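You operate a simulated robot arm through the tools that you are given. There is no shell and no other tool. Be economical: measure what you need, move in short steps, check, and stop when the job is done.

The job below is to be done with a simulated two-armed robot. You get a single attempt, and the scene is never put back.

JOB
Swing the pointer valve of bowl 5 aside, wipe the grit off the deck and set it back.
Fine: slacken the clamp thumb nut first; wiping pad back; the valve's line on the notch, the nut to its line and no further. Set down upright: wiping pad. What is to be rubbed or washed off counts as gone when no trace of it is left.
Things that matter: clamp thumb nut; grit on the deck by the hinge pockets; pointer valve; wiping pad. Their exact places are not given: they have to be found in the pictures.

Only the result counts: the job must be done as asked and must still hold three seconds after the hand-in. Knocking over, shifting, dropping, spilling or breaking anything else fails it.

ROBOT AND FRAMES
Two 6-joint arms with two-finger parallel grippers on one trunk, on a base that drives. Base frame: it is fixed to the floor where the robot stands at the start and does not move with it; the origin is under the middle of the robot, x ahead of it, y to its left, z up. Lengths are in m, angles in rad, forces in N, time in s.
The left shoulder is at the start at [0.05, 0.17, 1.269], the right one opposite. Each reaches about 1.092 m from its shoulder. Places, roughly: clamp thumb nut [0.5, 0, 0.9]; grit on the deck by the hinge pockets [0.6, 0.2, 0.9]; pointer valve [0.6, 0.1, 0.9]. Payload 1.57 kg a hand.
The TCP of each hand is the grasp point between the finger pads, 0.03 m short of the fingertips. In the tool frame z runs along the fingers and y along their closing line. Largest opening 0.08 m; finger width 0.017, thickness 0.012; the body of the gripper, 0.04 by 0.082 m, starts 0.08 m behind the TCP.
Orientation is that of the tool frame in the base frame, as a unit quaternion [x, y, z, w]. With the fingers straight down and closing along the base's y, the tool's x points along the base's -x, its y along +y and its z along -z.

CONTROLS
- The arms move only by the tool move_arm. It takes "left_plan", "right_plan" or both (then of equal length, played together; a hand with none holds still); each is a list of rows, each an object (a shift or turn left out is 0, a gripper value left out holds the last) with "delta_pos": the shift along the tool's x, y, z in units of 20 mm (1.0 is 20 mm), a list of three; "rot": the turn, a rotation vector about the tool's x, y, z in units of 6 degrees (1.0 is 6 degrees), a list of three; "claw": the closure, from 0 (fully open) to 1 (shut). In form: [{"delta_pos": [dx, dy, dz], "rot": [rx, ry, rz], "claw": claw}, ...]. A call has 1 to 20 rows; each row shifts and turns the commanded pose from where the row before left it, along the tool's axes as they then stand. A call with a number of a shift or a turn outside -1 to 1 is refused whole. Rows are played at 5 a second. More than 0.05 m and 0.15 rad between two rows, or a gripper value outside its range, and nothing of the call is played. Where a pose cannot be reached the arm comes as near as it can. A force on the tool above 90 N (or 10 N above the force at the start of the call, whichever is more), or a blocked arm, ends the call early, and 0.2 s more pass. The fingers move at their own pace (about 0.045 m/s each) and stop on an object; they squeeze with about 35 N. The grip force told is the motor's: it shows also when the fingers shut on nothing. Time passes only in rows, and 0.2 s behind the last, so rows that do not move let the fingers close. The reply holds the time, the measured pose of the TCP, the force on the tool along the base axes, the opening and the grip force, in the units named above and with some noise, with the torque about the TCP (base axes, N m) and any sound that the robot's microphone picked up.
- Cameras (640 x 400 px; columns grow to the right, rows downward): "scene" is now at [0.0346, 0.0047, 1.8293]; the picture's right is [0.04, -1.00, 0.00], its down [-0.82, -0.04, -0.57] and it looks along [0.57, 0.02, -0.82] (base axes); focal length 262 px, centre (320, 200). "left" rides on the left gripper at [0.072, 0.007, -0.122] in its tool frame; the picture's right is [-0.09, 1.00, 0.00], its down [-0.84, -0.08, -0.54] and it looks along [-0.54, -0.05, 0.84] (tool axes); focal length 238 px, centre (320, 200). "right" rides on the right gripper at [0.072, -0.007, -0.122] in its tool frame; the picture's right is [0.09, 1.00, 0.00], its down [-0.84, 0.08, -0.54] and it looks along [-0.54, 0.05, 0.84] (tool axes); focal length 238 px, centre (320, 200).
- get_image(camera): a new picture of that camera. It takes no simulated time.
- raise_lower(by): slides the trunk up (or, below 0, down) by that many m; the arms and the scene camera ride with it, the base frame stays. It gives what a move gives, with no picture.
- roll_base(legs): drives the robot by 1 to 6 legs, each [ahead, left, turn to the left] in m, m and rad, along the robot's own axes; the way and the turn of a leg run together, so that a leg with both is an arc; at most 1.5 m and 3.142 rad a leg. The arms and the cameras ride along, it lands a little off, and it stops where it bumps. It gives what a move gives.
- aim_head(pan, tilt): turns the head with the scene camera to pan (to the left, within 1.501 rad either way) and tilt (down, from -0.506 to 1.204), counted from straight ahead of the robot. It gives what a move gives.
- locate(camera, pixels): there is no depth. For up to 12 entries [column, row, z] of the newest picture of that camera ("zoom" is the newest enlarged one), the place [x, y] in the base frame at which the ray of that pixel passes the height z, good to about 0.002 m. It takes no simulated time.
- close_up(camera, box): a new picture of the part [left, top, right, bottom] of that camera's present view, enlarged. It takes no simulated time.
- close_job(): hands the job in; it is judged then, once.

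Go step by step. Measure first, check grasps and placings, and put right what went wrong. The budget is 80 turns and 62 pictures, counting those below and the enlarged ones. Unless the task says otherwise, let go and move clear before handing in, and close with one line.

The tools are called after "Call:" by a JSON object that holds its "method" and its "body". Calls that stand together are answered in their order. move_arm: Moves the arms, as the interface text tells. Its arguments: {"type":"object","properties":{"left_plan":{"type":"array"},"right_plan":{"type":"array"}},"required":[]} The other tools are called the same way: raise_lower (by) slides the trunk up or down; roll_base (legs) drives the base; aim_head (pan, tilt) turns the head that bears the scene camera; get_image (camera) takes a picture; locate (camera, pixels) gives the place at which the rays of pixels pass given heights; close_up (camera, box) takes an enlarged picture of a part of a camera's view; close_job () hands the job in.

At the start:

```text
t: 0.0
left_ee_pos: [0.6338, 0.467, 1.1592]
left_tool_rot: [0.001, 1.0, 0.0, 0.001]
left_force: [-0.3, -0.2, -0.3]
left_torque: [0.02, 0.01, -0.01]
left_width: 0.0801
left_grip_force: 0.0
right_ee_pos: [0.6423, -0.1307, 1.1582]
right_tool_rot: [0.0, 1.0, -0.001, 0.0]
right_force: [-0.1, 0.4, -0.1]
right_torque: [-0.02, 0.01, 0.01]
right_width: 0.08
right_grip_force: 0.1
trunk travel left (down, up): [-0.884, 0.086]
robot x, y, heading: [0.0034, 0.0006, -0.001]
head pan, tilt: [0.044, 0.969]
```

scene: 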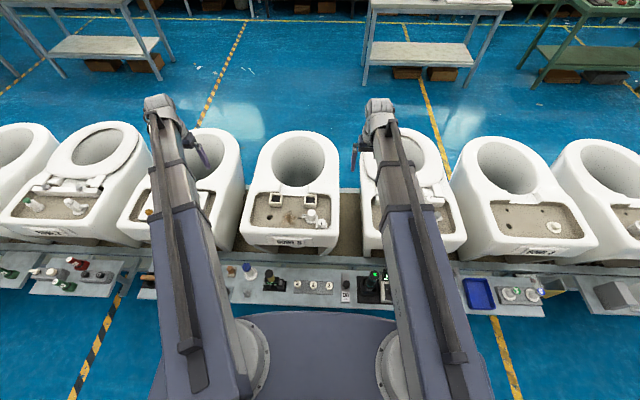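
right: 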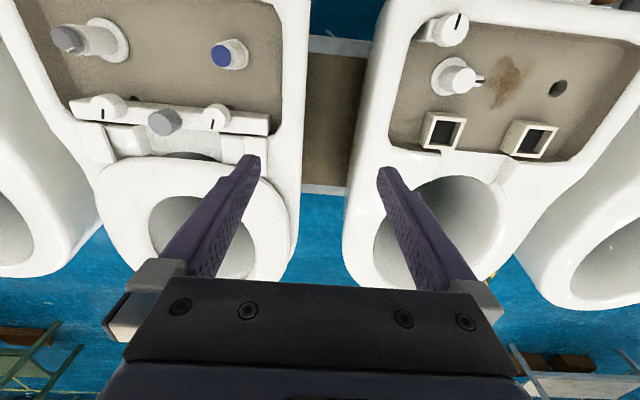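
left: 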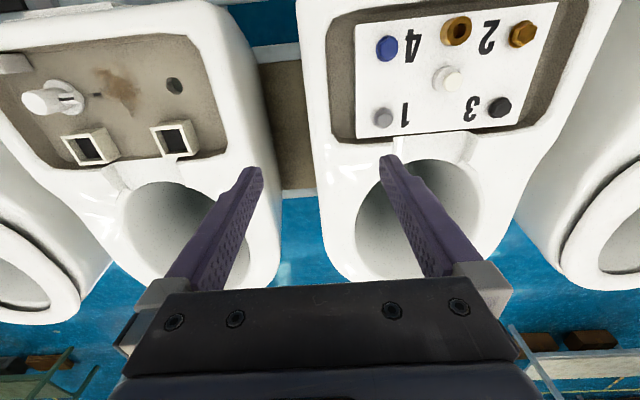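

The scene shows bowl 5 in the middle (label near 290,240), with a brown grit stain at about (297,216), and the valve and nut near (310,215). I'll enlarge these areas and the shelf in front.

Call:
{"method": "close_up", "body": {"camera": "scene", "box": [235, 180, 355, 255]}}

Call:
{"method": "close_up", "body": {"camera": "scene", "box": [220, 250, 400, 320]}}

Call:
{"method": "close_up", "body": {"camera": "right", "box": [370, 0, 610, 160]}}

```text
5.33 times, centred on (295, 218) of scene
```

zoom: 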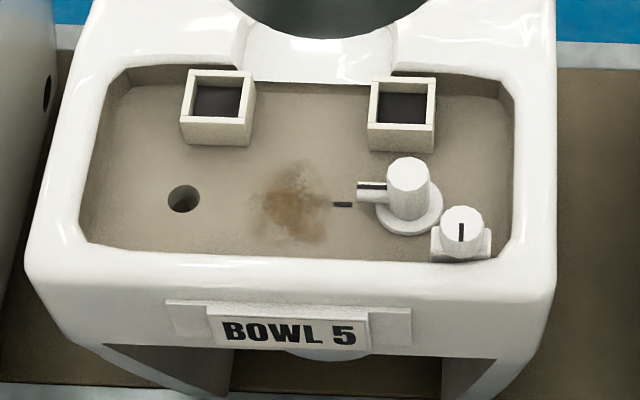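

```text
3.56 times, centred on (310, 285) of scene
```

zoom: 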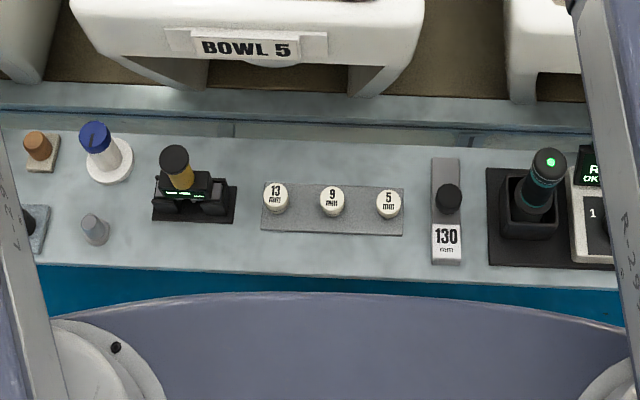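

```text
2.50 times, centred on (490, 80) of right
```

zoom: 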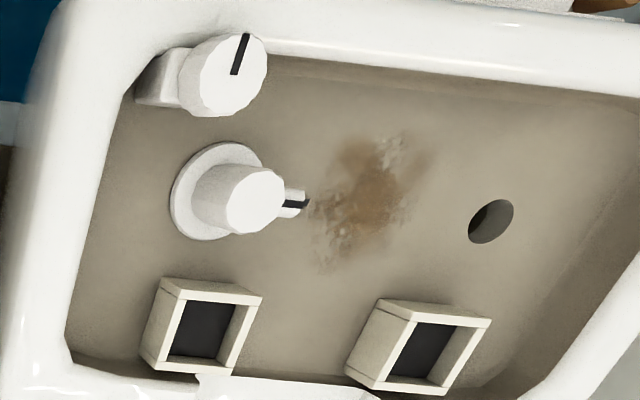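

Call:
{"method": "locate", "body": {"camera": "scene", "pixels": [[297, 215, 0.9], [311, 217, 0.93], [321, 224, 0.93], [231, 270, 0.8], [249, 275, 0.8], [310, 285, 0.8], [246, 314, 0.8], [290, 240, 0.9]]}}

Call:
{"method": "close_up", "body": {"camera": "scene", "box": [0, 240, 180, 320]}}

Call:
{"method": "close_up", "body": {"camera": "scene", "box": [440, 240, 640, 330]}}

Call:
{"method": "close_up", "body": {"camera": "scene", "box": [200, 250, 280, 300]}}

```text
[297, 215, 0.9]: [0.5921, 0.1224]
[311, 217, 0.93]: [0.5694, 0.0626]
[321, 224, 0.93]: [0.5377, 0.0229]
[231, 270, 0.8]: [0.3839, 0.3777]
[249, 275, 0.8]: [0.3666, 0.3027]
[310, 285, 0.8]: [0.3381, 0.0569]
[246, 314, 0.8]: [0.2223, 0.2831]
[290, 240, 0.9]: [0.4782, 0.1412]
```

```text
3.56 times, centred on (90, 280) of scene
```

zoom: 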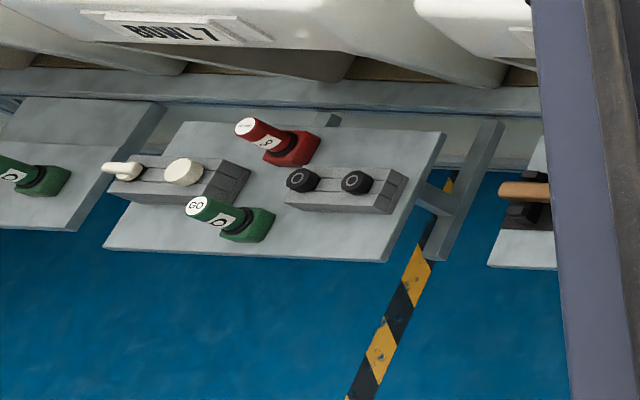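

```text
3.20 times, centred on (540, 285) of scene
```

zoom: 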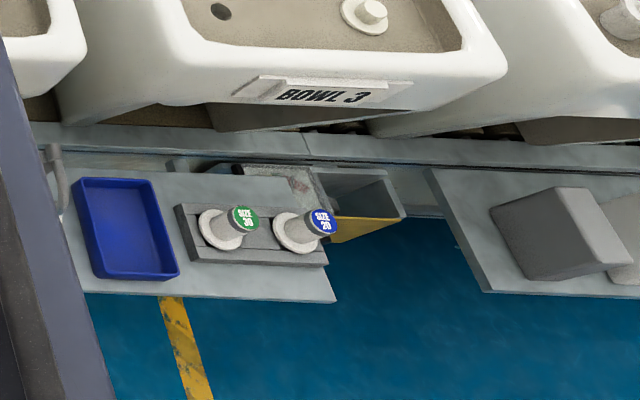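

```text
8.00 times, centred on (240, 275) of scene
```

zoom: 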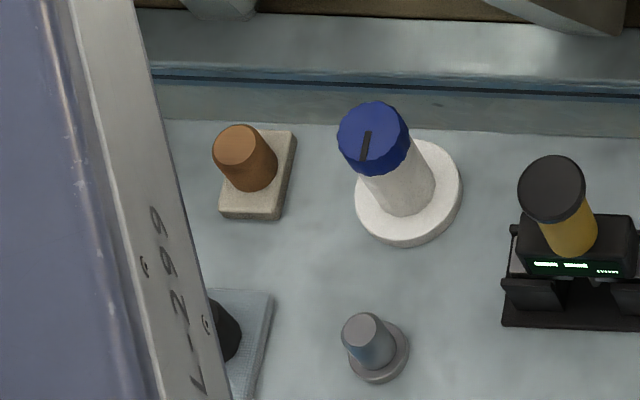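

The felt-soled block with the brown knob, at zoom (250,170), looks like the wiping pad. Another dark-knobbed object is hidden by the left arm, so I'll draw the left hand back to look over the shelf.

Call:
{"method": "move_arm", "body": {"left_plan": [{"delta_pos": [1, 0, 0]}, {"delta_pos": [1, 0, 0]}, {"delta_pos": [1, 0, 0]}, {"delta_pos": [1, 0, 0]}, {"delta_pos": [1, 0, 0]}, {"delta_pos": [1, 0, 0]}, {"delta_pos": [1, 0, 0]}, {"delta_pos": [1, 0, 0]}, {"delta_pos": [1, 0, 0]}, {"delta_pos": [1, 0, 0]}, {"delta_pos": [1, 0, 0]}, {"delta_pos": [1, 0, 0]}]}}

Call:
{"method": "get_image", "body": {"camera": "left"}}

Call:
{"method": "get_image", "body": {"camera": "scene"}}

```text
t: 2.6
left_ee_pos: [0.3911, 0.467, 1.1581]
left_tool_rot: [0.0, 1.0, 0.001, 0.001]
left_force: [-0.5, -0.9, -0.8]
left_torque: [0.02, 0.03, 0.01]
left_width: 0.08
left_grip_force: 0.0
right_ee_pos: [0.6408, -0.1303, 1.1584]
right_tool_rot: [0.0, 1.0, 0.0, 0.0]
right_force: [-0.5, 0.8, 0.0]
right_torque: [-0.01, 0.0, 0.02]
right_width: 0.0804
right_grip_force: 0.0
trunk travel left (down, up): [-0.884, 0.086]
robot x, y, heading: [0.003, -0.0002, 0.001]
head pan, tilt: [0.044, 0.969]
```

```text
52 pictures are left
```

left: 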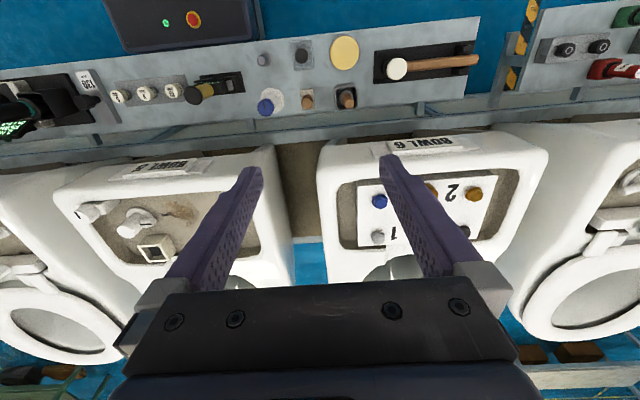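

```text
51 pictures are left
```

scene: 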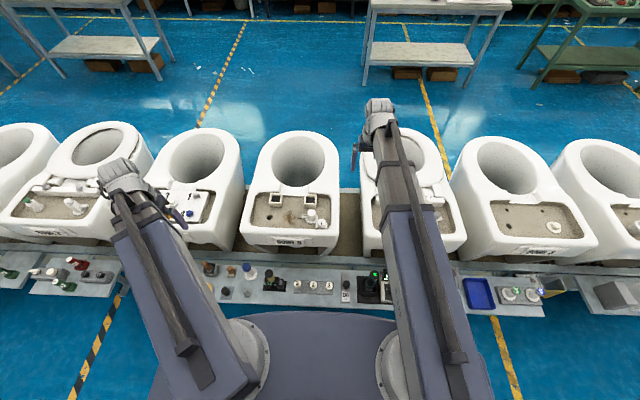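

Call:
{"method": "close_up", "body": {"camera": "left", "box": [240, 30, 380, 118]}}

Call:
{"method": "close_up", "body": {"camera": "scene", "box": [195, 252, 275, 302]}}

Call:
{"method": "locate", "body": {"camera": "left", "pixels": [[308, 98, 0.85], [346, 99, 0.85], [301, 52, 0.85], [346, 50, 0.85], [269, 103, 0.85], [137, 220, 0.9]]}}

```text
4.55 times, centred on (310, 74) of left
```

zoom: 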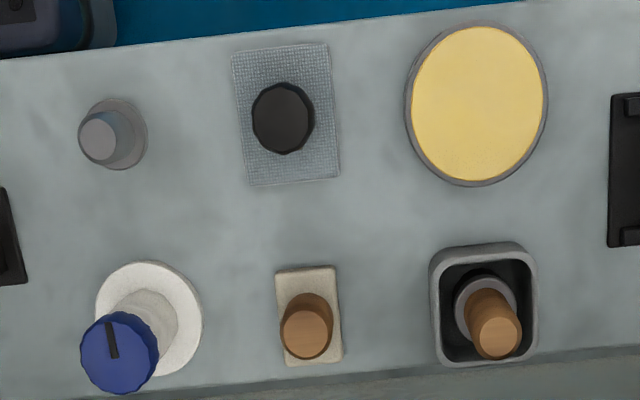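

```text
8.00 times, centred on (235, 277) of scene
```

zoom: 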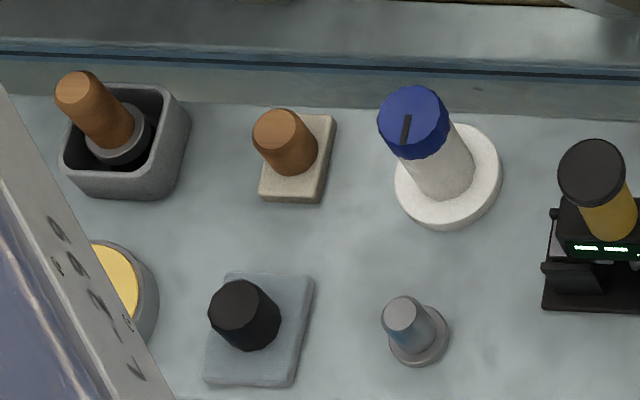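

```text
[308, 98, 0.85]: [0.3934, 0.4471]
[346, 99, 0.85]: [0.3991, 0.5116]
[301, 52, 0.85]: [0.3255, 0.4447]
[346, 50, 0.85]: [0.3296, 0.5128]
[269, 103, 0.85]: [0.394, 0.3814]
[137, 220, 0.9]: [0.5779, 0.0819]
```

Call:
{"method": "close_up", "body": {"camera": "left", "box": [284, 34, 324, 74]}}

Call:
{"method": "close_up", "body": {"camera": "left", "box": [290, 80, 330, 120]}}

Call:
{"method": "close_up", "body": {"camera": "scene", "box": [198, 255, 248, 305]}}

```text
10.00 times, centred on (304, 54) of left
```

zoom: 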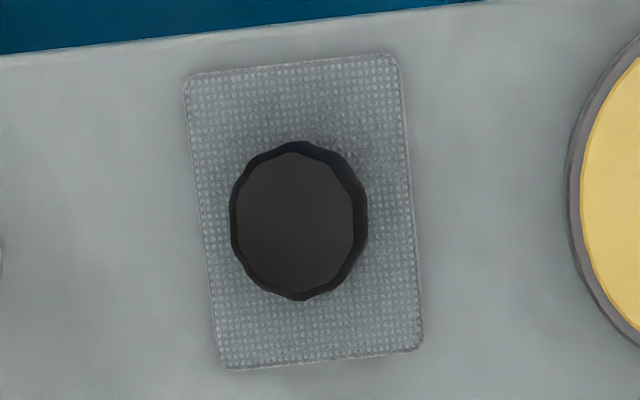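

```text
10.00 times, centred on (310, 100) of left
```

zoom: 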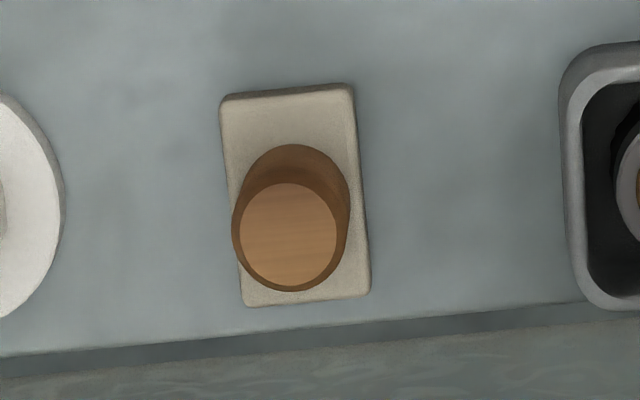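

```text
8.00 times, centred on (223, 280) of scene
```

zoom: 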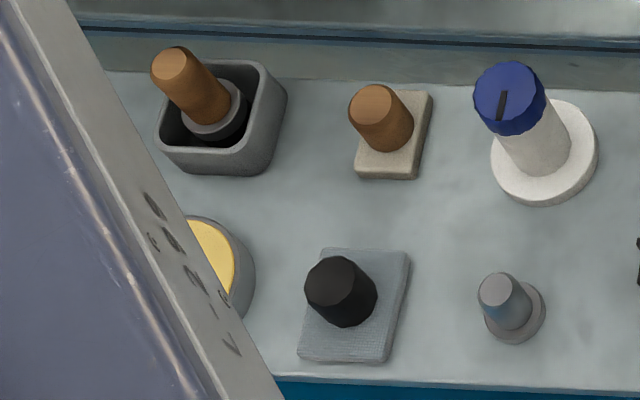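

The woven grey pad with the black grip, left (302,55), is the wiping pad. The wooden-knob felt and the tin belong to polishing. I'll triangulate heights using both cameras.

Call:
{"method": "locate", "body": {"camera": "left", "pixels": [[301.7, 56.0, 0.8], [301.7, 56.0, 0.85], [302.6, 55.4, 0.75], [302.6, 55.4, 0.8], [290.5, 42, 0.8], [311.5, 39.8, 0.8], [314, 69, 0.8], [294.5, 70.8, 0.8], [291.8, 56.0, 0.85], [305.5, 56.0, 0.85]]}}

Call:
{"method": "locate", "body": {"camera": "scene", "pixels": [[224.6, 290, 0.8], [224.6, 290, 0.85], [227.25, 293.1, 0.75], [227.25, 293.1, 0.8], [223.4, 286.2, 0.8], [234, 286.5, 0.8], [231.1, 300, 0.8], [220.5, 299.4, 0.8]]}}

```text
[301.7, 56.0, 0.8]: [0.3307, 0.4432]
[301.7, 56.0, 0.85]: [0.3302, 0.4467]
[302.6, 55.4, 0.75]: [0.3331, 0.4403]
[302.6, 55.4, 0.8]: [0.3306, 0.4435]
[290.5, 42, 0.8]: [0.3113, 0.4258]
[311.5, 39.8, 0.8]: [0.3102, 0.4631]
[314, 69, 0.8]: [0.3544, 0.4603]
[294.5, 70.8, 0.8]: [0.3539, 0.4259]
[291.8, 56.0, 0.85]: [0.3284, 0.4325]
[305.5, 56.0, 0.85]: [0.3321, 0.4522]
```

```text
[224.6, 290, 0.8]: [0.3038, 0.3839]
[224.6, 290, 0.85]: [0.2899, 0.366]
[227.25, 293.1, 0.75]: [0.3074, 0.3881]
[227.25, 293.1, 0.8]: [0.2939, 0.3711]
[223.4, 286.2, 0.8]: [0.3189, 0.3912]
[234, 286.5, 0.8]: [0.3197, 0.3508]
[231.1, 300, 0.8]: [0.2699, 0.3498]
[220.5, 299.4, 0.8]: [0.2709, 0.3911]
```

The pad stands on the shelf at about z 0.62, near (0.34, 0.433), and its grip top is at about 0.66. Now I'll bring the right hand back and left to see the valve and nut close up.

Call:
{"method": "move_arm", "body": {"right_plan": [{"delta_pos": [1, 1, 0]}, {"delta_pos": [1, 1, 0]}, {"delta_pos": [1, 1, 0]}, {"delta_pos": [1, 1, 0]}, {"delta_pos": [1, 1, 0]}, {"delta_pos": [1, 1, 0]}, {"delta_pos": [1, 1, 0]}, {"delta_pos": [1, 1, 0]}, {"delta_pos": [1, 1, 0]}]}}

Call:
{"method": "get_image", "body": {"camera": "right"}}

```text
t: 4.6
left_ee_pos: [0.3917, 0.4675, 1.1579]
left_tool_rot: [0.0, 1.0, -0.001, 0.001]
left_force: [1.1, -0.3, -1.2]
left_torque: [0.03, 0.03, 0.0]
left_width: 0.0801
left_grip_force: 0.1
right_ee_pos: [0.4611, 0.0509, 1.1593]
right_tool_rot: [0.0, 1.0, 0.0, 0.0]
right_force: [-0.7, 0.7, -0.1]
right_torque: [-0.01, 0.0, -0.03]
right_width: 0.0799
right_grip_force: 0.0
trunk travel left (down, up): [-0.884, 0.086]
robot x, y, heading: [-0.0011, 0.0012, -0.003]
head pan, tilt: [0.044, 0.969]
```

```text
45 pictures are left
```

right: 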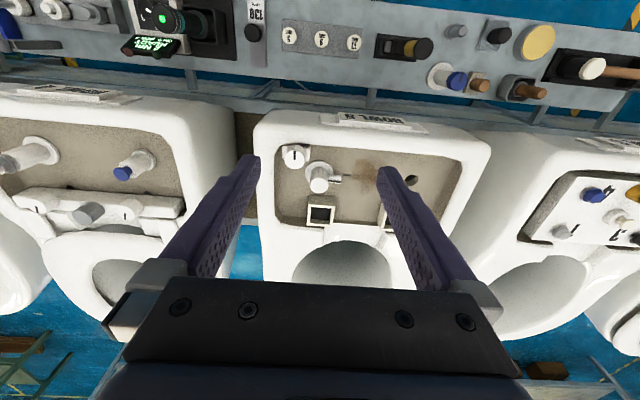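

Call:
{"method": "close_up", "body": {"camera": "right", "box": [265, 130, 345, 180]}}

Call:
{"method": "close_up", "body": {"camera": "right", "box": [290, 140, 434, 230]}}

Call:
{"method": "close_up", "body": {"camera": "scene", "box": [285, 200, 333, 230]}}

```text
8.00 times, centred on (305, 155) of right
```

zoom: 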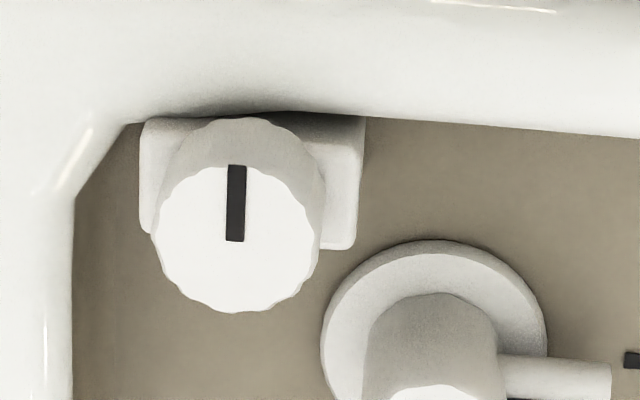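

```text
4.44 times, centred on (362, 185) of right
```

zoom: 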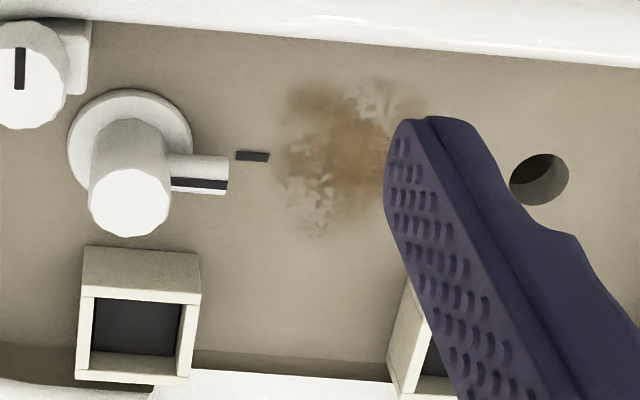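

```text
13.33 times, centred on (309, 215) of scene
```

zoom: 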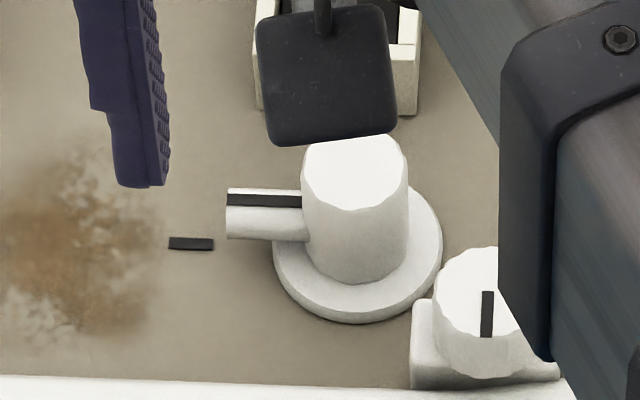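

Call:
{"method": "locate", "body": {"camera": "right", "pixels": [[294.75, 159.75, 0.8], [294.75, 159.75, 0.9], [319.2, 185.45, 0.8], [319.2, 185.45, 0.9], [346.7, 175.1, 0.75], [346.7, 175.1, 0.85], [366.5, 173.7, 0.75], [366.5, 173.7, 0.85]]}}

Call:
{"method": "locate", "body": {"camera": "scene", "pixels": [[321.45, 222.1, 0.8], [321.45, 222.1, 0.9], [311.7, 212.9, 0.8], [311.7, 212.9, 0.9], [299.1, 218.75, 0.75], [299.1, 218.75, 0.85], [290, 218.6, 0.75], [290, 218.6, 0.85]]}}

```text
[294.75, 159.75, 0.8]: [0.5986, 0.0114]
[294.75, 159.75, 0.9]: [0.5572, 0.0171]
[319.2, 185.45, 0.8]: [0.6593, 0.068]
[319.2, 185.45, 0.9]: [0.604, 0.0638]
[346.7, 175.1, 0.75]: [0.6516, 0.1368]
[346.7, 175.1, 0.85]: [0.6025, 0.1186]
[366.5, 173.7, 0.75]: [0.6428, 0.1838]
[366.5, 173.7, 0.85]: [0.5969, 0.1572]
```

```text
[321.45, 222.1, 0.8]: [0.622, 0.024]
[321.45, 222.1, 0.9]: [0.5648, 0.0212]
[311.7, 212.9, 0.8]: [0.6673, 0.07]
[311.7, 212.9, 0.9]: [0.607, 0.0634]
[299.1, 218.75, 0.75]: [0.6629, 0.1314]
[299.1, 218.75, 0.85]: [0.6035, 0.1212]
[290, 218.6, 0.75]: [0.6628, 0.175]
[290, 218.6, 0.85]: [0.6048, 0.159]
```

Those two cameras see the bowl along similar directions. I'll use the left camera for a wider baseline.

Call:
{"method": "close_up", "body": {"camera": "left", "box": [70, 190, 214, 280]}}

```text
4.44 times, centred on (142, 235) of left
```

zoom: 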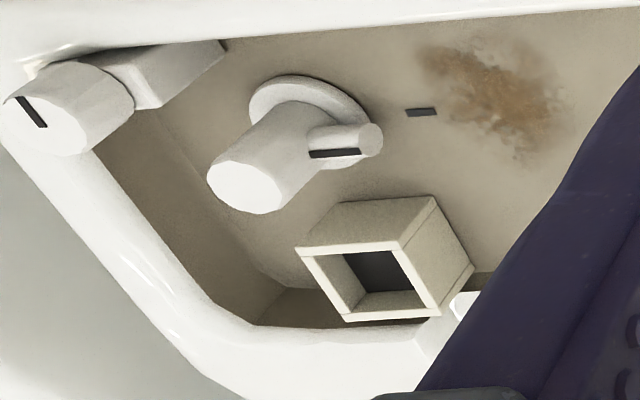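

Call:
{"method": "locate", "body": {"camera": "zoom", "pixels": [[45, 122, 0.8], [45, 122, 0.9], [245, 187, 0.8], [245, 187, 0.9], [421, 112, 0.75], [421, 112, 0.85], [495, 90, 0.75], [495, 90, 0.85]]}}

```text
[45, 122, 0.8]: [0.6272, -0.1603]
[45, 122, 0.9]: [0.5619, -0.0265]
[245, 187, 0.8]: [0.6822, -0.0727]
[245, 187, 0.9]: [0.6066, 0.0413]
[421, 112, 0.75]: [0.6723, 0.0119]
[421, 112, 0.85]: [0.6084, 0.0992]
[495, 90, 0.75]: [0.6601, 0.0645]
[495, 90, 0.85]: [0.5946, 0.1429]
```

Triangulated: nut centre about (0.543, 0.0195) with its top at 0.935, valve centre about (0.594, 0.063) with its top at 0.919, deck at 0.868, and grit around (0.59, 0.155). I'll move the right hand above the nut and look.

Call:
{"method": "move_arm", "body": {"right_plan": [{"delta_pos": [-0.586, -0.225, 0.993]}, {"delta_pos": [-0.586, -0.225, 0.993]}, {"delta_pos": [-0.586, -0.225, 0.993]}, {"delta_pos": [-0.586, -0.225, 0.993]}, {"delta_pos": [-0.586, -0.225, 0.993]}, {"delta_pos": [-0.586, -0.225, 0.993]}, {"delta_pos": [-0.586, -0.225, 0.993]}, {"delta_pos": [0, 0, 0]}]}}

Call:
{"method": "get_image", "body": {"camera": "right"}}

```text
t: 6.4
left_ee_pos: [0.3903, 0.4669, 1.1588]
left_tool_rot: [0.0, 1.0, -0.001, 0.001]
left_force: [0.2, -0.5, 0.5]
left_torque: [0.0, -0.01, -0.01]
left_width: 0.0797
left_grip_force: 0.0
right_ee_pos: [0.5427, 0.0171, 1.1585]
right_tool_rot: [0.001, 1.0, 0.0, 0.0]
right_force: [-0.1, 0.6, -0.3]
right_torque: [-0.01, -0.01, 0.05]
right_width: 0.0797
right_grip_force: 0.0
right hand out of reach, approached as far as the arm can: row 1, 2, 3, 4, 5, 6, 7
trunk travel left (down, up): [-0.884, 0.086]
robot x, y, heading: [0.0006, -0.0019, 0.002]
head pan, tilt: [0.044, 0.969]
```

```text
40 pictures are left
```

right: 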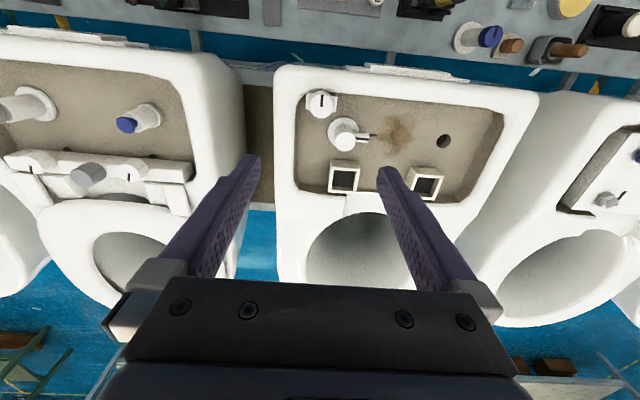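

The arm can't fold any lower at this trunk height, so I'll lower the trunk.

Call:
{"method": "raise_lower", "body": {"by": -0.14}}

Call:
{"method": "get_image", "body": {"camera": "right"}}

```text
t: 8.1
left_ee_pos: [0.3912, 0.4675, 1.0196]
left_tool_rot: [0.0, 1.0, 0.0, 0.001]
left_force: [0.8, -0.8, 0.4]
left_torque: [-0.01, -0.01, 0.0]
left_width: 0.0802
left_grip_force: 0.2
right_ee_pos: [0.5436, 0.0189, 1.0185]
right_tool_rot: [0.0, 1.0, 0.0, 0.0]
right_force: [-0.3, 0.5, -0.7]
right_torque: [-0.01, 0.02, 0.04]
right_width: 0.0799
right_grip_force: 0.0
trunk travel left (down, up): [-0.744, 0.226]
robot x, y, heading: [-0.0007, -0.0003, 0.001]
head pan, tilt: [0.044, 0.969]
```

```text
39 pictures are left
```

right: 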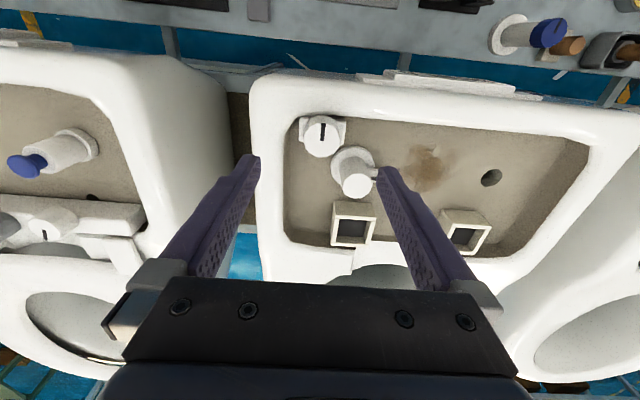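

Call:
{"method": "close_up", "body": {"camera": "right", "box": [290, 100, 418, 180]}}

Call:
{"method": "locate", "body": {"camera": "right", "pixels": [[322, 141, 0.935], [355, 184, 0.919], [354, 205, 0.89], [440, 211, 0.89]]}}

```text
5.00 times, centred on (354, 140) of right
```

zoom: 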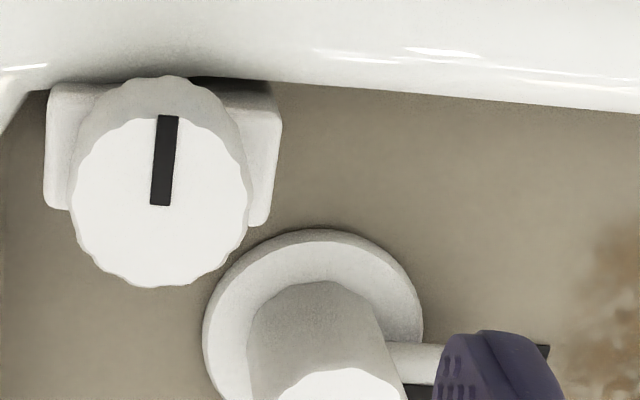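

```text
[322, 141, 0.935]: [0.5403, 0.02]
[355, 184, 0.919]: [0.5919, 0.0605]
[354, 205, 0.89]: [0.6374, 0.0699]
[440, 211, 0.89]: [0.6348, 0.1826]
```

The nut is centred at (0.540, 0.020), about 35 mm across, with its line pointing straight at the robot (-x). I'll descend and grip it.

Call:
{"method": "move_arm", "body": {"right_plan": [{"delta_pos": [0.15, 0.05, 0.8], "claw": 0.2}, {"delta_pos": [0, 0, 0.8]}, {"delta_pos": [0, 0, 0.8]}, {"delta_pos": [0, 0, 0.8]}, {"delta_pos": [0, 0, 0.6]}, {"delta_pos": [0, 0, 0]}]}}

Call:
{"method": "get_image", "body": {"camera": "right"}}

```text
t: 9.5
left_ee_pos: [0.393, 0.4655, 1.0188]
left_tool_rot: [0.0, 1.0, 0.001, 0.001]
left_force: [0.3, 0.0, 0.6]
left_torque: [0.01, 0.01, -0.02]
left_width: 0.0798
left_grip_force: 0.0
right_ee_pos: [0.5404, 0.0182, 1.019]
right_tool_rot: [0.0, 1.0, 0.0, 0.0]
right_force: [0.3, 0.2, -0.1]
right_torque: [-0.01, 0.0, 0.0]
right_width: 0.0641
right_grip_force: 0.1
right hand out of reach, approached as far as the arm can: row 1, 2, 3, 4, 5
trunk travel left (down, up): [-0.744, 0.226]
robot x, y, heading: [-0.0011, 0.0009, 0.006]
head pan, tilt: [0.044, 0.969]
```

```text
37 pictures are left
```

right: 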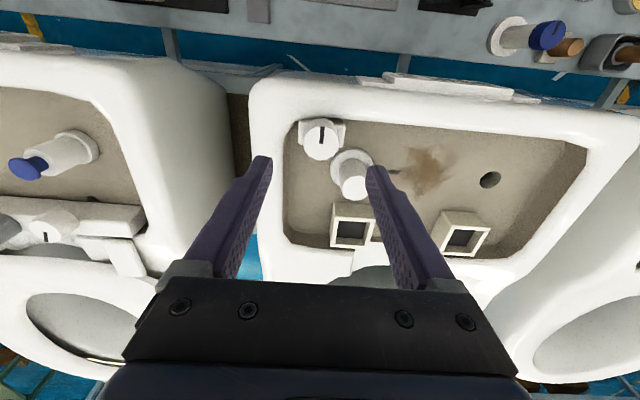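

The hand still bottoms out at this fold, so I'll raise it a bit for margin and bring it down with the trunk.

Call:
{"method": "move_arm", "body": {"right_plan": [{"delta_pos": [0, 0.05, -1]}, {"delta_pos": [0, 0.05, -1]}, {"delta_pos": [0, 0, -0.5]}, {"delta_pos": [0, 0, 0]}]}}

Call:
{"method": "raise_lower", "body": {"by": -0.11}}

Call:
{"method": "get_image", "body": {"camera": "right"}}

```text
t: 10.5
left_ee_pos: [0.3911, 0.4673, 1.0203]
left_tool_rot: [0.0, 1.0, 0.0, 0.001]
left_force: [0.3, -0.5, 0.1]
left_torque: [-0.01, 0.02, 0.03]
left_width: 0.0799
left_grip_force: 0.2
right_ee_pos: [0.5401, 0.0176, 1.0191]
right_tool_rot: [0.0, 1.0, 0.0, 0.0]
right_force: [-0.8, 0.1, -0.5]
right_torque: [0.0, -0.02, 0.06]
right_width: 0.064
right_grip_force: 0.0
right hand out of reach, approached as far as the arm can: row 1, 2, 3
trunk travel left (down, up): [-0.744, 0.226]
robot x, y, heading: [0.0035, -0.001, -0.001]
head pan, tilt: [0.044, 0.969]
```

```text
t: 11.5
left_ee_pos: [0.3923, 0.4674, 0.9387]
left_tool_rot: [-0.001, 1.0, -0.001, 0.002]
left_force: [1.2, -0.6, -0.1]
left_torque: [0.04, 0.01, -0.01]
left_width: 0.08
left_grip_force: 0.1
right_ee_pos: [0.5399, 0.0165, 0.9403]
right_tool_rot: [-0.001, 1.0, -0.01, 0.001]
right_force: [-3.6, 6.4, 55.7]
right_torque: [-2.03, 0.15, -0.09]
right_width: 0.0592
right_grip_force: 0.0
trunk travel left (down, up): [-0.662, 0.308]
robot x, y, heading: [-0.0015, 0.0015, 0.0]
head pan, tilt: [0.044, 0.969]
stopped: the force on the tool passed its limit at 269 N (the readings are from after the stop); the commanded pose is now the measured one
```

```text
36 pictures are left
```

right: 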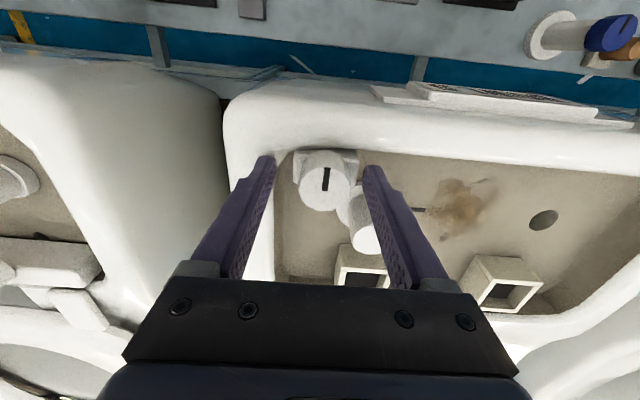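

The right fingertip touched the rim at about z 0.910 (force up at y offset -0.036), so the rim top is there. I'll lift off and grip higher on the nut with a narrower opening.

Call:
{"method": "move_arm", "body": {"right_plan": [{"delta_pos": [0, 0, -0.6]}, {"delta_pos": [0, 0, -0.6], "claw": 0.38}, {"delta_pos": [0, 0, 0]}]}}

Call:
{"method": "close_up", "body": {"camera": "right", "box": [230, 110, 422, 230]}}

```text
t: 12.3
left_ee_pos: [0.39, 0.4671, 0.9383]
left_tool_rot: [0.001, 1.0, -0.001, 0.003]
left_force: [0.6, -0.2, 0.3]
left_torque: [-0.01, -0.04, 0.01]
left_width: 0.0799
left_grip_force: 0.1
right_ee_pos: [0.5391, 0.0138, 0.9405]
right_tool_rot: [0.0, 1.0, -0.008, 0.004]
right_force: [-0.3, -1.8, 56.7]
right_torque: [-2.39, 0.06, 0.0]
right_width: 0.0561
right_grip_force: 4.0
right hand out of reach, approached as far as the arm can: row 1, 2
trunk travel left (down, up): [-0.662, 0.308]
robot x, y, heading: [0.001, -0.0014, -0.002]
head pan, tilt: [0.044, 0.969]
```

```text
3.33 times, centred on (326, 170) of right
```

zoom: 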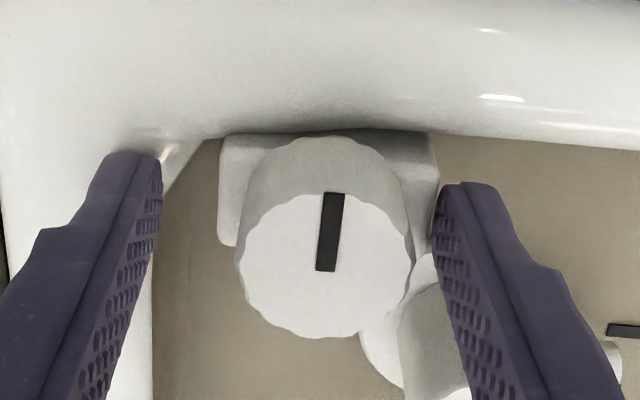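

The fingertip is still pressing and the arm is at a joint limit. I'll free it with the trunk, then back the base off so the arms have more room.

Call:
{"method": "raise_lower", "body": {"by": 0.06}}

Call:
{"method": "roll_base", "body": {"legs": [[-0.15, 0, 0]]}}

Call:
{"method": "move_arm", "body": {"right_plan": [{"delta_pos": [-1, 0, 0]}, {"delta_pos": [-1, 0, 0]}, {"delta_pos": [-1, 0, 0]}, {"delta_pos": [-1, 0, 0]}, {"delta_pos": [0, 0, 0.5]}, {"delta_pos": [0, 0, 0]}]}}

```text
t: 13.3
left_ee_pos: [0.3926, 0.4669, 0.9972]
left_tool_rot: [0.0, 1.0, -0.001, 0.0]
left_force: [-0.3, 1.1, 0.4]
left_torque: [0.02, 0.01, -0.03]
left_width: 0.0799
left_grip_force: 0.1
right_ee_pos: [0.543, 0.0154, 0.9966]
right_tool_rot: [-0.001, 1.0, -0.008, 0.002]
right_force: [-0.7, 0.0, 0.6]
right_torque: [0.0, -0.01, 0.04]
right_width: 0.0497
right_grip_force: 0.1
trunk travel left (down, up): [-0.722, 0.248]
robot x, y, heading: [0.0019, 0.0046, -0.004]
head pan, tilt: [0.044, 0.969]
```

```text
t: 14.7
left_ee_pos: [0.2388, 0.4666, 0.9973]
left_tool_rot: [0.0, 1.0, 0.0, 0.002]
left_force: [-0.2, -0.4, -0.2]
left_torque: [0.0, -0.04, 0.0]
left_width: 0.08
left_grip_force: 0.0
right_ee_pos: [0.3877, 0.0148, 0.9971]
right_tool_rot: [0.0, 1.0, -0.008, 0.003]
right_force: [-0.7, 0.0, 0.1]
right_torque: [0.01, -0.06, -0.02]
right_width: 0.0497
right_grip_force: 0.1
trunk travel left (down, up): [-0.722, 0.248]
robot x, y, heading: [-0.1525, 0.0023, -0.004]
head pan, tilt: [0.044, 0.969]
```

```text
t: 16.1
left_ee_pos: [0.2408, 0.4665, 0.9966]
left_tool_rot: [0.002, 1.0, 0.0, 0.001]
left_force: [-0.3, 0.9, 0.2]
left_torque: [-0.02, -0.01, 0.03]
left_width: 0.0799
left_grip_force: 0.0
right_ee_pos: [0.4693, 0.0163, 0.9976]
right_tool_rot: [-0.001, 1.0, -0.008, 0.002]
right_force: [-1.0, -0.2, -0.4]
right_torque: [-0.01, 0.01, 0.04]
right_width: 0.0496
right_grip_force: 0.0
right hand out of reach, approached as far as the arm can: row 5
trunk travel left (down, up): [-0.722, 0.248]
robot x, y, heading: [-0.1519, -0.0033, -0.005]
head pan, tilt: [0.044, 0.969]
```

Call:
{"method": "move_arm", "body": {"right_plan": [{"delta_pos": [-1, 0.2, -0.5]}, {"delta_pos": [-1, 0.0, -0.5]}, {"delta_pos": [-1, 0, -0.5]}, {"delta_pos": [-0.6, 0, -0.5]}, {"delta_pos": [0, 0, -0.5]}, {"delta_pos": [0, 0, 0]}]}}

Call:
{"method": "get_image", "body": {"camera": "scene"}}

```text
t: 17.5
left_ee_pos: [0.2399, 0.4659, 0.9971]
left_tool_rot: [0.001, 1.0, 0.0, 0.001]
left_force: [-0.4, 0.4, -0.2]
left_torque: [0.01, 0.01, -0.02]
left_width: 0.08
left_grip_force: 0.0
right_ee_pos: [0.5391, 0.019, 0.9977]
right_tool_rot: [0.0, 1.0, -0.009, 0.001]
right_force: [0.6, 0.2, 0.7]
right_torque: [0.0, 0.01, 0.0]
right_width: 0.0495
right_grip_force: 0.0
right hand out of reach, approached as far as the arm can: row 1, 2, 3, 4, 5
trunk travel left (down, up): [-0.722, 0.248]
robot x, y, heading: [-0.1522, -0.0002, -0.003]
head pan, tilt: [0.044, 0.969]
```

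```text
34 pictures are left
```

scene: 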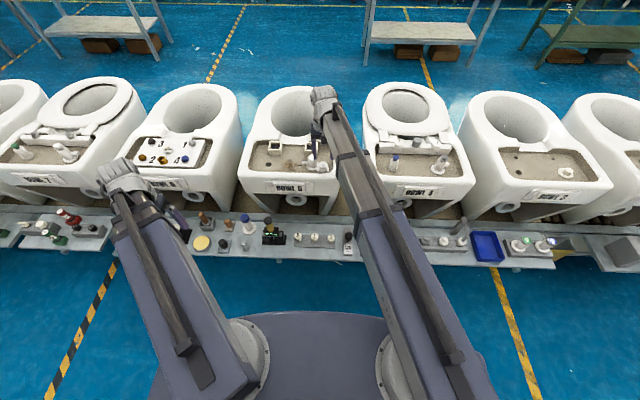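

The z moves are refused both up and down. I'll test the left hand once to learn which directions the arm truly has.

Call:
{"method": "move_arm", "body": {"left_plan": [{"delta_pos": [-1, 0, 0]}, {"delta_pos": [0, 0, -1]}, {"delta_pos": [0, 0, -1]}, {"delta_pos": [0, 0, 0]}]}}

Call:
{"method": "move_arm", "body": {"left_plan": [{"rot": [0, 0.5, 0]}, {"rot": [0, 0.5, 0]}, {"rot": [0, 0, 0]}]}}

```text
t: 18.5
left_ee_pos: [0.2595, 0.4657, 0.9966]
left_tool_rot: [0.002, 1.0, 0.0, 0.0]
left_force: [0.9, 0.2, -0.1]
left_torque: [0.01, -0.01, 0.01]
left_width: 0.08
left_grip_force: 0.1
left hand out of reach, approached as far as the arm can: row 2, 3
right_ee_pos: [0.5413, 0.0169, 0.9978]
right_tool_rot: [0.0, 1.0, -0.008, 0.002]
right_force: [0.7, -0.2, -0.1]
right_torque: [0.04, 0.02, 0.02]
right_width: 0.0498
right_grip_force: 0.0
trunk travel left (down, up): [-0.722, 0.248]
robot x, y, heading: [-0.1513, 0.0014, -0.005]
head pan, tilt: [0.044, 0.969]
```

```text
t: 19.3
left_ee_pos: [0.2604, 0.4664, 0.9983]
left_tool_rot: [0.002, 0.999, 0.0, -0.051]
left_force: [0.1, 0.4, -0.1]
left_torque: [0.01, 0.0, -0.04]
left_width: 0.08
left_grip_force: 0.1
right_ee_pos: [0.54, 0.018, 0.9964]
right_tool_rot: [0.0, 1.0, -0.009, 0.002]
right_force: [-0.7, -0.3, -0.6]
right_torque: [0.0, -0.01, 0.0]
right_width: 0.0496
right_grip_force: 0.0
trunk travel left (down, up): [-0.722, 0.248]
robot x, y, heading: [-0.1526, 0.0007, -0.003]
head pan, tilt: [0.044, 0.969]
```

The arms work SCARA-fashion: the trunk gives z, and the arms give x, y and turns. I'll undo the left tilt, centre the right hand on the nut and lower the trunk to grip height, keeping the tips above the rim.

Call:
{"method": "move_arm", "body": {"left_plan": [{"rot": [0, -0.5, 0]}, {"rot": [0, -0.5, 0]}, {"rot": [0, 0, 0]}], "right_plan": [{"delta_pos": [0, 0.1, 0], "claw": 0.38}, {"delta_pos": [0, 0, 0]}, {"delta_pos": [0, 0, 0]}]}}

Call:
{"method": "raise_lower", "body": {"by": -0.042}}

Call:
{"method": "close_up", "body": {"camera": "right", "box": [230, 110, 422, 230]}}

```text
t: 20.1
left_ee_pos: [0.2599, 0.4672, 0.9965]
left_tool_rot: [0.001, 1.0, -0.001, 0.001]
left_force: [-0.1, 0.1, 0.2]
left_torque: [0.0, -0.03, -0.01]
left_width: 0.0801
left_grip_force: 0.0
right_ee_pos: [0.5411, 0.0205, 0.9974]
right_tool_rot: [0.0, 1.0, -0.008, 0.002]
right_force: [-0.6, 0.0, -0.2]
right_torque: [-0.02, 0.0, 0.02]
right_width: 0.0495
right_grip_force: 0.1
trunk travel left (down, up): [-0.722, 0.248]
robot x, y, heading: [-0.1529, 0.0042, -0.003]
head pan, tilt: [0.044, 0.969]
```

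```text
t: 20.9
left_ee_pos: [0.2597, 0.4659, 0.9558]
left_tool_rot: [0.0, 1.0, 0.001, 0.001]
left_force: [0.8, 0.2, 0.8]
left_torque: [0.03, 0.02, 0.01]
left_width: 0.0801
left_grip_force: 0.1
right_ee_pos: [0.5403, 0.0204, 0.9557]
right_tool_rot: [0.001, 1.0, -0.007, 0.001]
right_force: [0.5, 0.1, 0.3]
right_torque: [0.0, 0.03, 0.01]
right_width: 0.0497
right_grip_force: 0.1
trunk travel left (down, up): [-0.68, 0.29]
robot x, y, heading: [-0.1532, 0.0024, -0.003]
head pan, tilt: [0.044, 0.969]
```

```text
3.33 times, centred on (326, 170) of right
```

zoom: 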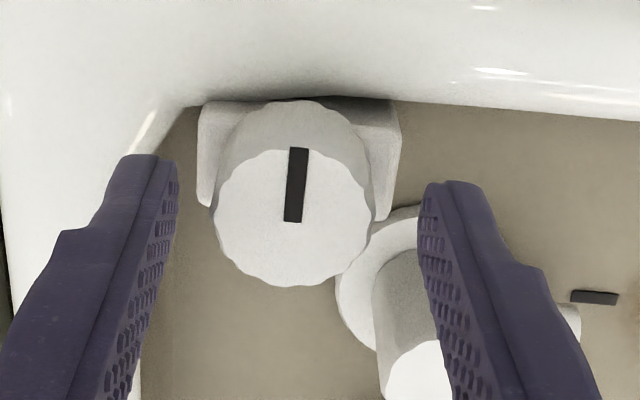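

Call:
{"method": "raise_lower", "body": {"by": -0.0105}}

Call:
{"method": "move_arm", "body": {"right_plan": [{"claw": 0.6}, {"claw": 1.0}, {"claw": 1.0}, {"claw": 1.0}]}}

Call:
{"method": "close_up", "body": {"camera": "right", "box": [230, 110, 422, 230]}}

```text
t: 21.5
left_ee_pos: [0.2605, 0.4668, 0.9446]
left_tool_rot: [0.001, 1.0, 0.0, 0.001]
left_force: [-1.0, -0.2, 0.1]
left_torque: [-0.02, 0.02, -0.03]
left_width: 0.0802
left_grip_force: 0.0
right_ee_pos: [0.5401, 0.0206, 0.9447]
right_tool_rot: [0.0, 1.0, -0.008, 0.001]
right_force: [-0.5, 0.1, 0.2]
right_torque: [-0.01, 0.03, 0.01]
right_width: 0.0493
right_grip_force: 0.0
trunk travel left (down, up): [-0.67, 0.3]
robot x, y, heading: [-0.1509, -0.0007, -0.005]
head pan, tilt: [0.044, 0.969]
```

```text
t: 22.5
left_ee_pos: [0.2604, 0.4657, 0.9456]
left_tool_rot: [0.002, 1.0, 0.0, 0.002]
left_force: [0.6, 0.1, -0.6]
left_torque: [0.03, 0.02, 0.01]
left_width: 0.08
left_grip_force: 0.1
right_ee_pos: [0.541, 0.0193, 0.9444]
right_tool_rot: [0.001, 1.0, -0.008, 0.001]
right_force: [-0.1, -10.2, -0.4]
right_torque: [0.46, 0.02, 0.06]
right_width: 0.0327
right_grip_force: 38.7
trunk travel left (down, up): [-0.67, 0.3]
robot x, y, heading: [-0.1545, 0.0014, -0.002]
head pan, tilt: [0.044, 0.969]
```

```text
3.33 times, centred on (326, 170) of right
```

zoom: 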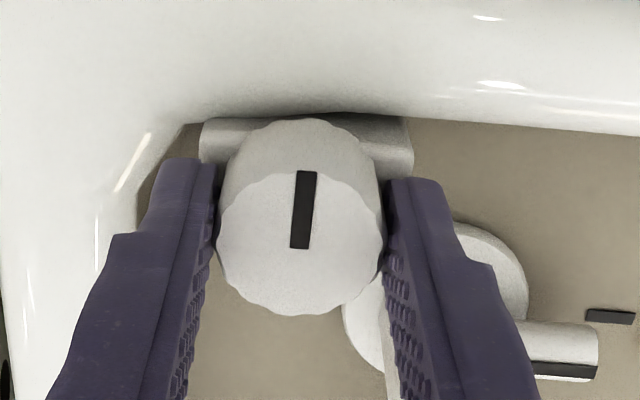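

Nut gripped at 33 mm. I'll turn it counter-clockwise (seen from above) by 30° and watch the torque.

Call:
{"method": "move_arm", "body": {"right_plan": [{"delta_pos": [0, -0.03, 0], "rot": [0, 0, -0.5]}, {"rot": [0, 0, -0.5]}, {"rot": [0, 0, -1]}, {"rot": [0, 0, -1]}, {"rot": [0, 0, -1]}, {"rot": [0, 0, -1]}]}}

Call:
{"method": "close_up", "body": {"camera": "right", "box": [230, 110, 422, 230]}}

```text
t: 23.9
left_ee_pos: [0.2597, 0.4669, 0.9455]
left_tool_rot: [0.001, 1.0, 0.0, 0.001]
left_force: [-0.5, 0.2, 0.1]
left_torque: [0.01, 0.0, 0.0]
left_width: 0.0801
left_grip_force: 0.0
right_ee_pos: [0.5407, 0.019, 0.9441]
right_tool_rot: [-0.26, 0.966, -0.008, -0.001]
right_force: [-0.9, -7.3, -1.0]
right_torque: [1.1, -0.3, -0.04]
right_width: 0.0328
right_grip_force: 41.1
trunk travel left (down, up): [-0.67, 0.3]
robot x, y, heading: [-0.151, 0.0001, -0.006]
head pan, tilt: [0.044, 0.969]
```

```text
3.33 times, centred on (326, 170) of right
```

zoom: 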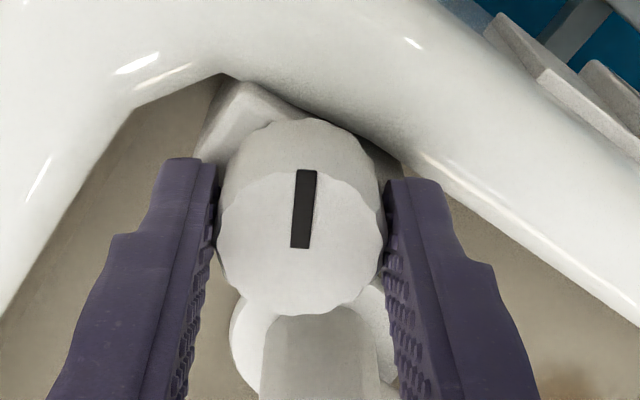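

The nut turns with the hand. I'll continue to 90°.

Call:
{"method": "move_arm", "body": {"right_plan": [{"rot": [0, 0, -1]}, {"rot": [0, 0, -1]}, {"rot": [0, 0, -1]}, {"rot": [0, 0, -1]}, {"rot": [0, 0, -1]}, {"rot": [0, 0, -1]}, {"rot": [0, 0, -1]}, {"rot": [0, 0, -1]}, {"rot": [0, 0, -1]}, {"rot": [0, 0, -1]}, {}]}}

Call:
{"method": "close_up", "body": {"camera": "right", "box": [230, 110, 422, 230]}}

```text
t: 26.3
left_ee_pos: [0.2606, 0.4665, 0.9452]
left_tool_rot: [0.001, 1.0, -0.001, 0.0]
left_force: [-0.4, -0.9, 1.2]
left_torque: [0.0, 0.0, 0.01]
left_width: 0.0799
left_grip_force: 0.0
right_ee_pos: [0.5396, 0.0195, 0.944]
right_tool_rot: [-0.706, 0.708, -0.005, -0.005]
right_force: [-9.0, -2.6, -7.9]
right_torque: [0.46, 0.73, -0.02]
right_width: 0.0323
right_grip_force: 40.9
trunk travel left (down, up): [-0.67, 0.3]
robot x, y, heading: [-0.1503, -0.0017, -0.001]
head pan, tilt: [0.044, 0.969]
```

```text
3.33 times, centred on (326, 170) of right
```

zoom: 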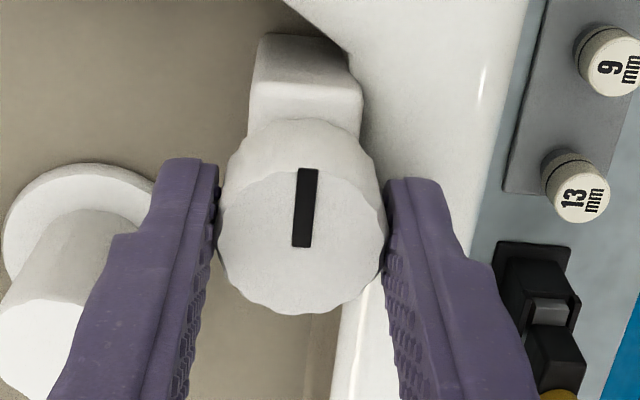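

The nut is now 90° slack with no resistance. I'll release it, rise, and move over to the valve.

Call:
{"method": "move_arm", "body": {"right_plan": [{"claw": 0.35}, {"claw": 0.35}, {"claw": 0.35}]}}

Call:
{"method": "raise_lower", "body": {"by": 0.055}}

Call:
{"method": "move_arm", "body": {"right_plan": [{"rot": [0, 0, 1]}, {"rot": [0, 0, 1]}, {"rot": [0, 0, 1]}, {"rot": [0, 0, 1]}, {"rot": [0, 0, 1]}, {}]}}

Call:
{"method": "get_image", "body": {"camera": "right"}}

```text
t: 27.1
left_ee_pos: [0.2602, 0.4668, 0.9452]
left_tool_rot: [0.001, 1.0, 0.0, 0.0]
left_force: [0.1, -0.2, 0.7]
left_torque: [-0.04, -0.01, 0.01]
left_width: 0.08
left_grip_force: 0.1
right_ee_pos: [0.5402, 0.0214, 0.9443]
right_tool_rot: [0.707, -0.707, 0.007, 0.004]
right_force: [0.8, 0.0, 0.2]
right_torque: [-0.02, -0.02, 0.02]
right_width: 0.0523
right_grip_force: 0.0
trunk travel left (down, up): [-0.67, 0.3]
robot x, y, heading: [-0.153, 0.0006, 0.002]
head pan, tilt: [0.044, 0.969]
```

```text
t: 28.1
left_ee_pos: [0.2605, 0.4658, 0.9994]
left_tool_rot: [0.0, 1.0, -0.001, 0.001]
left_force: [0.0, 0.3, 0.0]
left_torque: [-0.02, -0.02, -0.01]
left_width: 0.0801
left_grip_force: 0.1
right_ee_pos: [0.5391, 0.0212, 0.9993]
right_tool_rot: [0.707, -0.707, 0.007, 0.005]
right_force: [0.6, 0.3, 0.3]
right_torque: [0.0, -0.03, -0.05]
right_width: 0.0521
right_grip_force: 0.1
trunk travel left (down, up): [-0.725, 0.245]
robot x, y, heading: [-0.1522, -0.0011, -0.001]
head pan, tilt: [0.044, 0.969]
```

```text
t: 29.5
left_ee_pos: [0.2609, 0.466, 0.9995]
left_tool_rot: [0.001, 1.0, -0.001, 0.002]
left_force: [-0.7, 0.0, -0.8]
left_torque: [-0.03, 0.01, 0.02]
left_width: 0.0801
left_grip_force: 0.0
right_ee_pos: [0.5405, 0.0199, 1.0]
right_tool_rot: [-0.5, 0.866, -0.008, -0.003]
right_force: [0.4, 0.8, 0.1]
right_torque: [0.0, -0.03, 0.01]
right_width: 0.052
right_grip_force: 0.1
trunk travel left (down, up): [-0.725, 0.245]
robot x, y, heading: [-0.1528, -0.0017, 0.001]
head pan, tilt: [0.044, 0.969]
```

```text
29 pictures are left
```

right: 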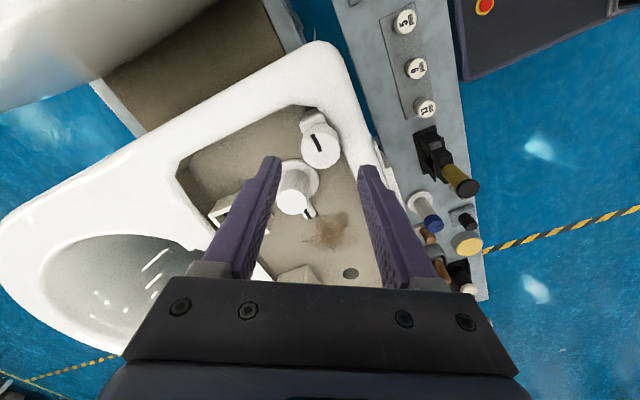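

Call:
{"method": "close_up", "body": {"camera": "right", "box": [240, 120, 368, 200]}}

Call:
{"method": "locate", "body": {"camera": "right", "pixels": [[294, 203, 0.919], [320, 148, 0.935]]}}

```text
5.00 times, centred on (304, 160) of right
```

zoom: 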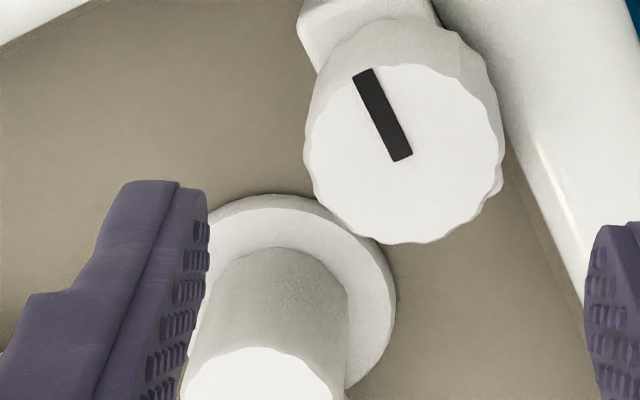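

```text
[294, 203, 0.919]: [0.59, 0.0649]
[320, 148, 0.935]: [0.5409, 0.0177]
```

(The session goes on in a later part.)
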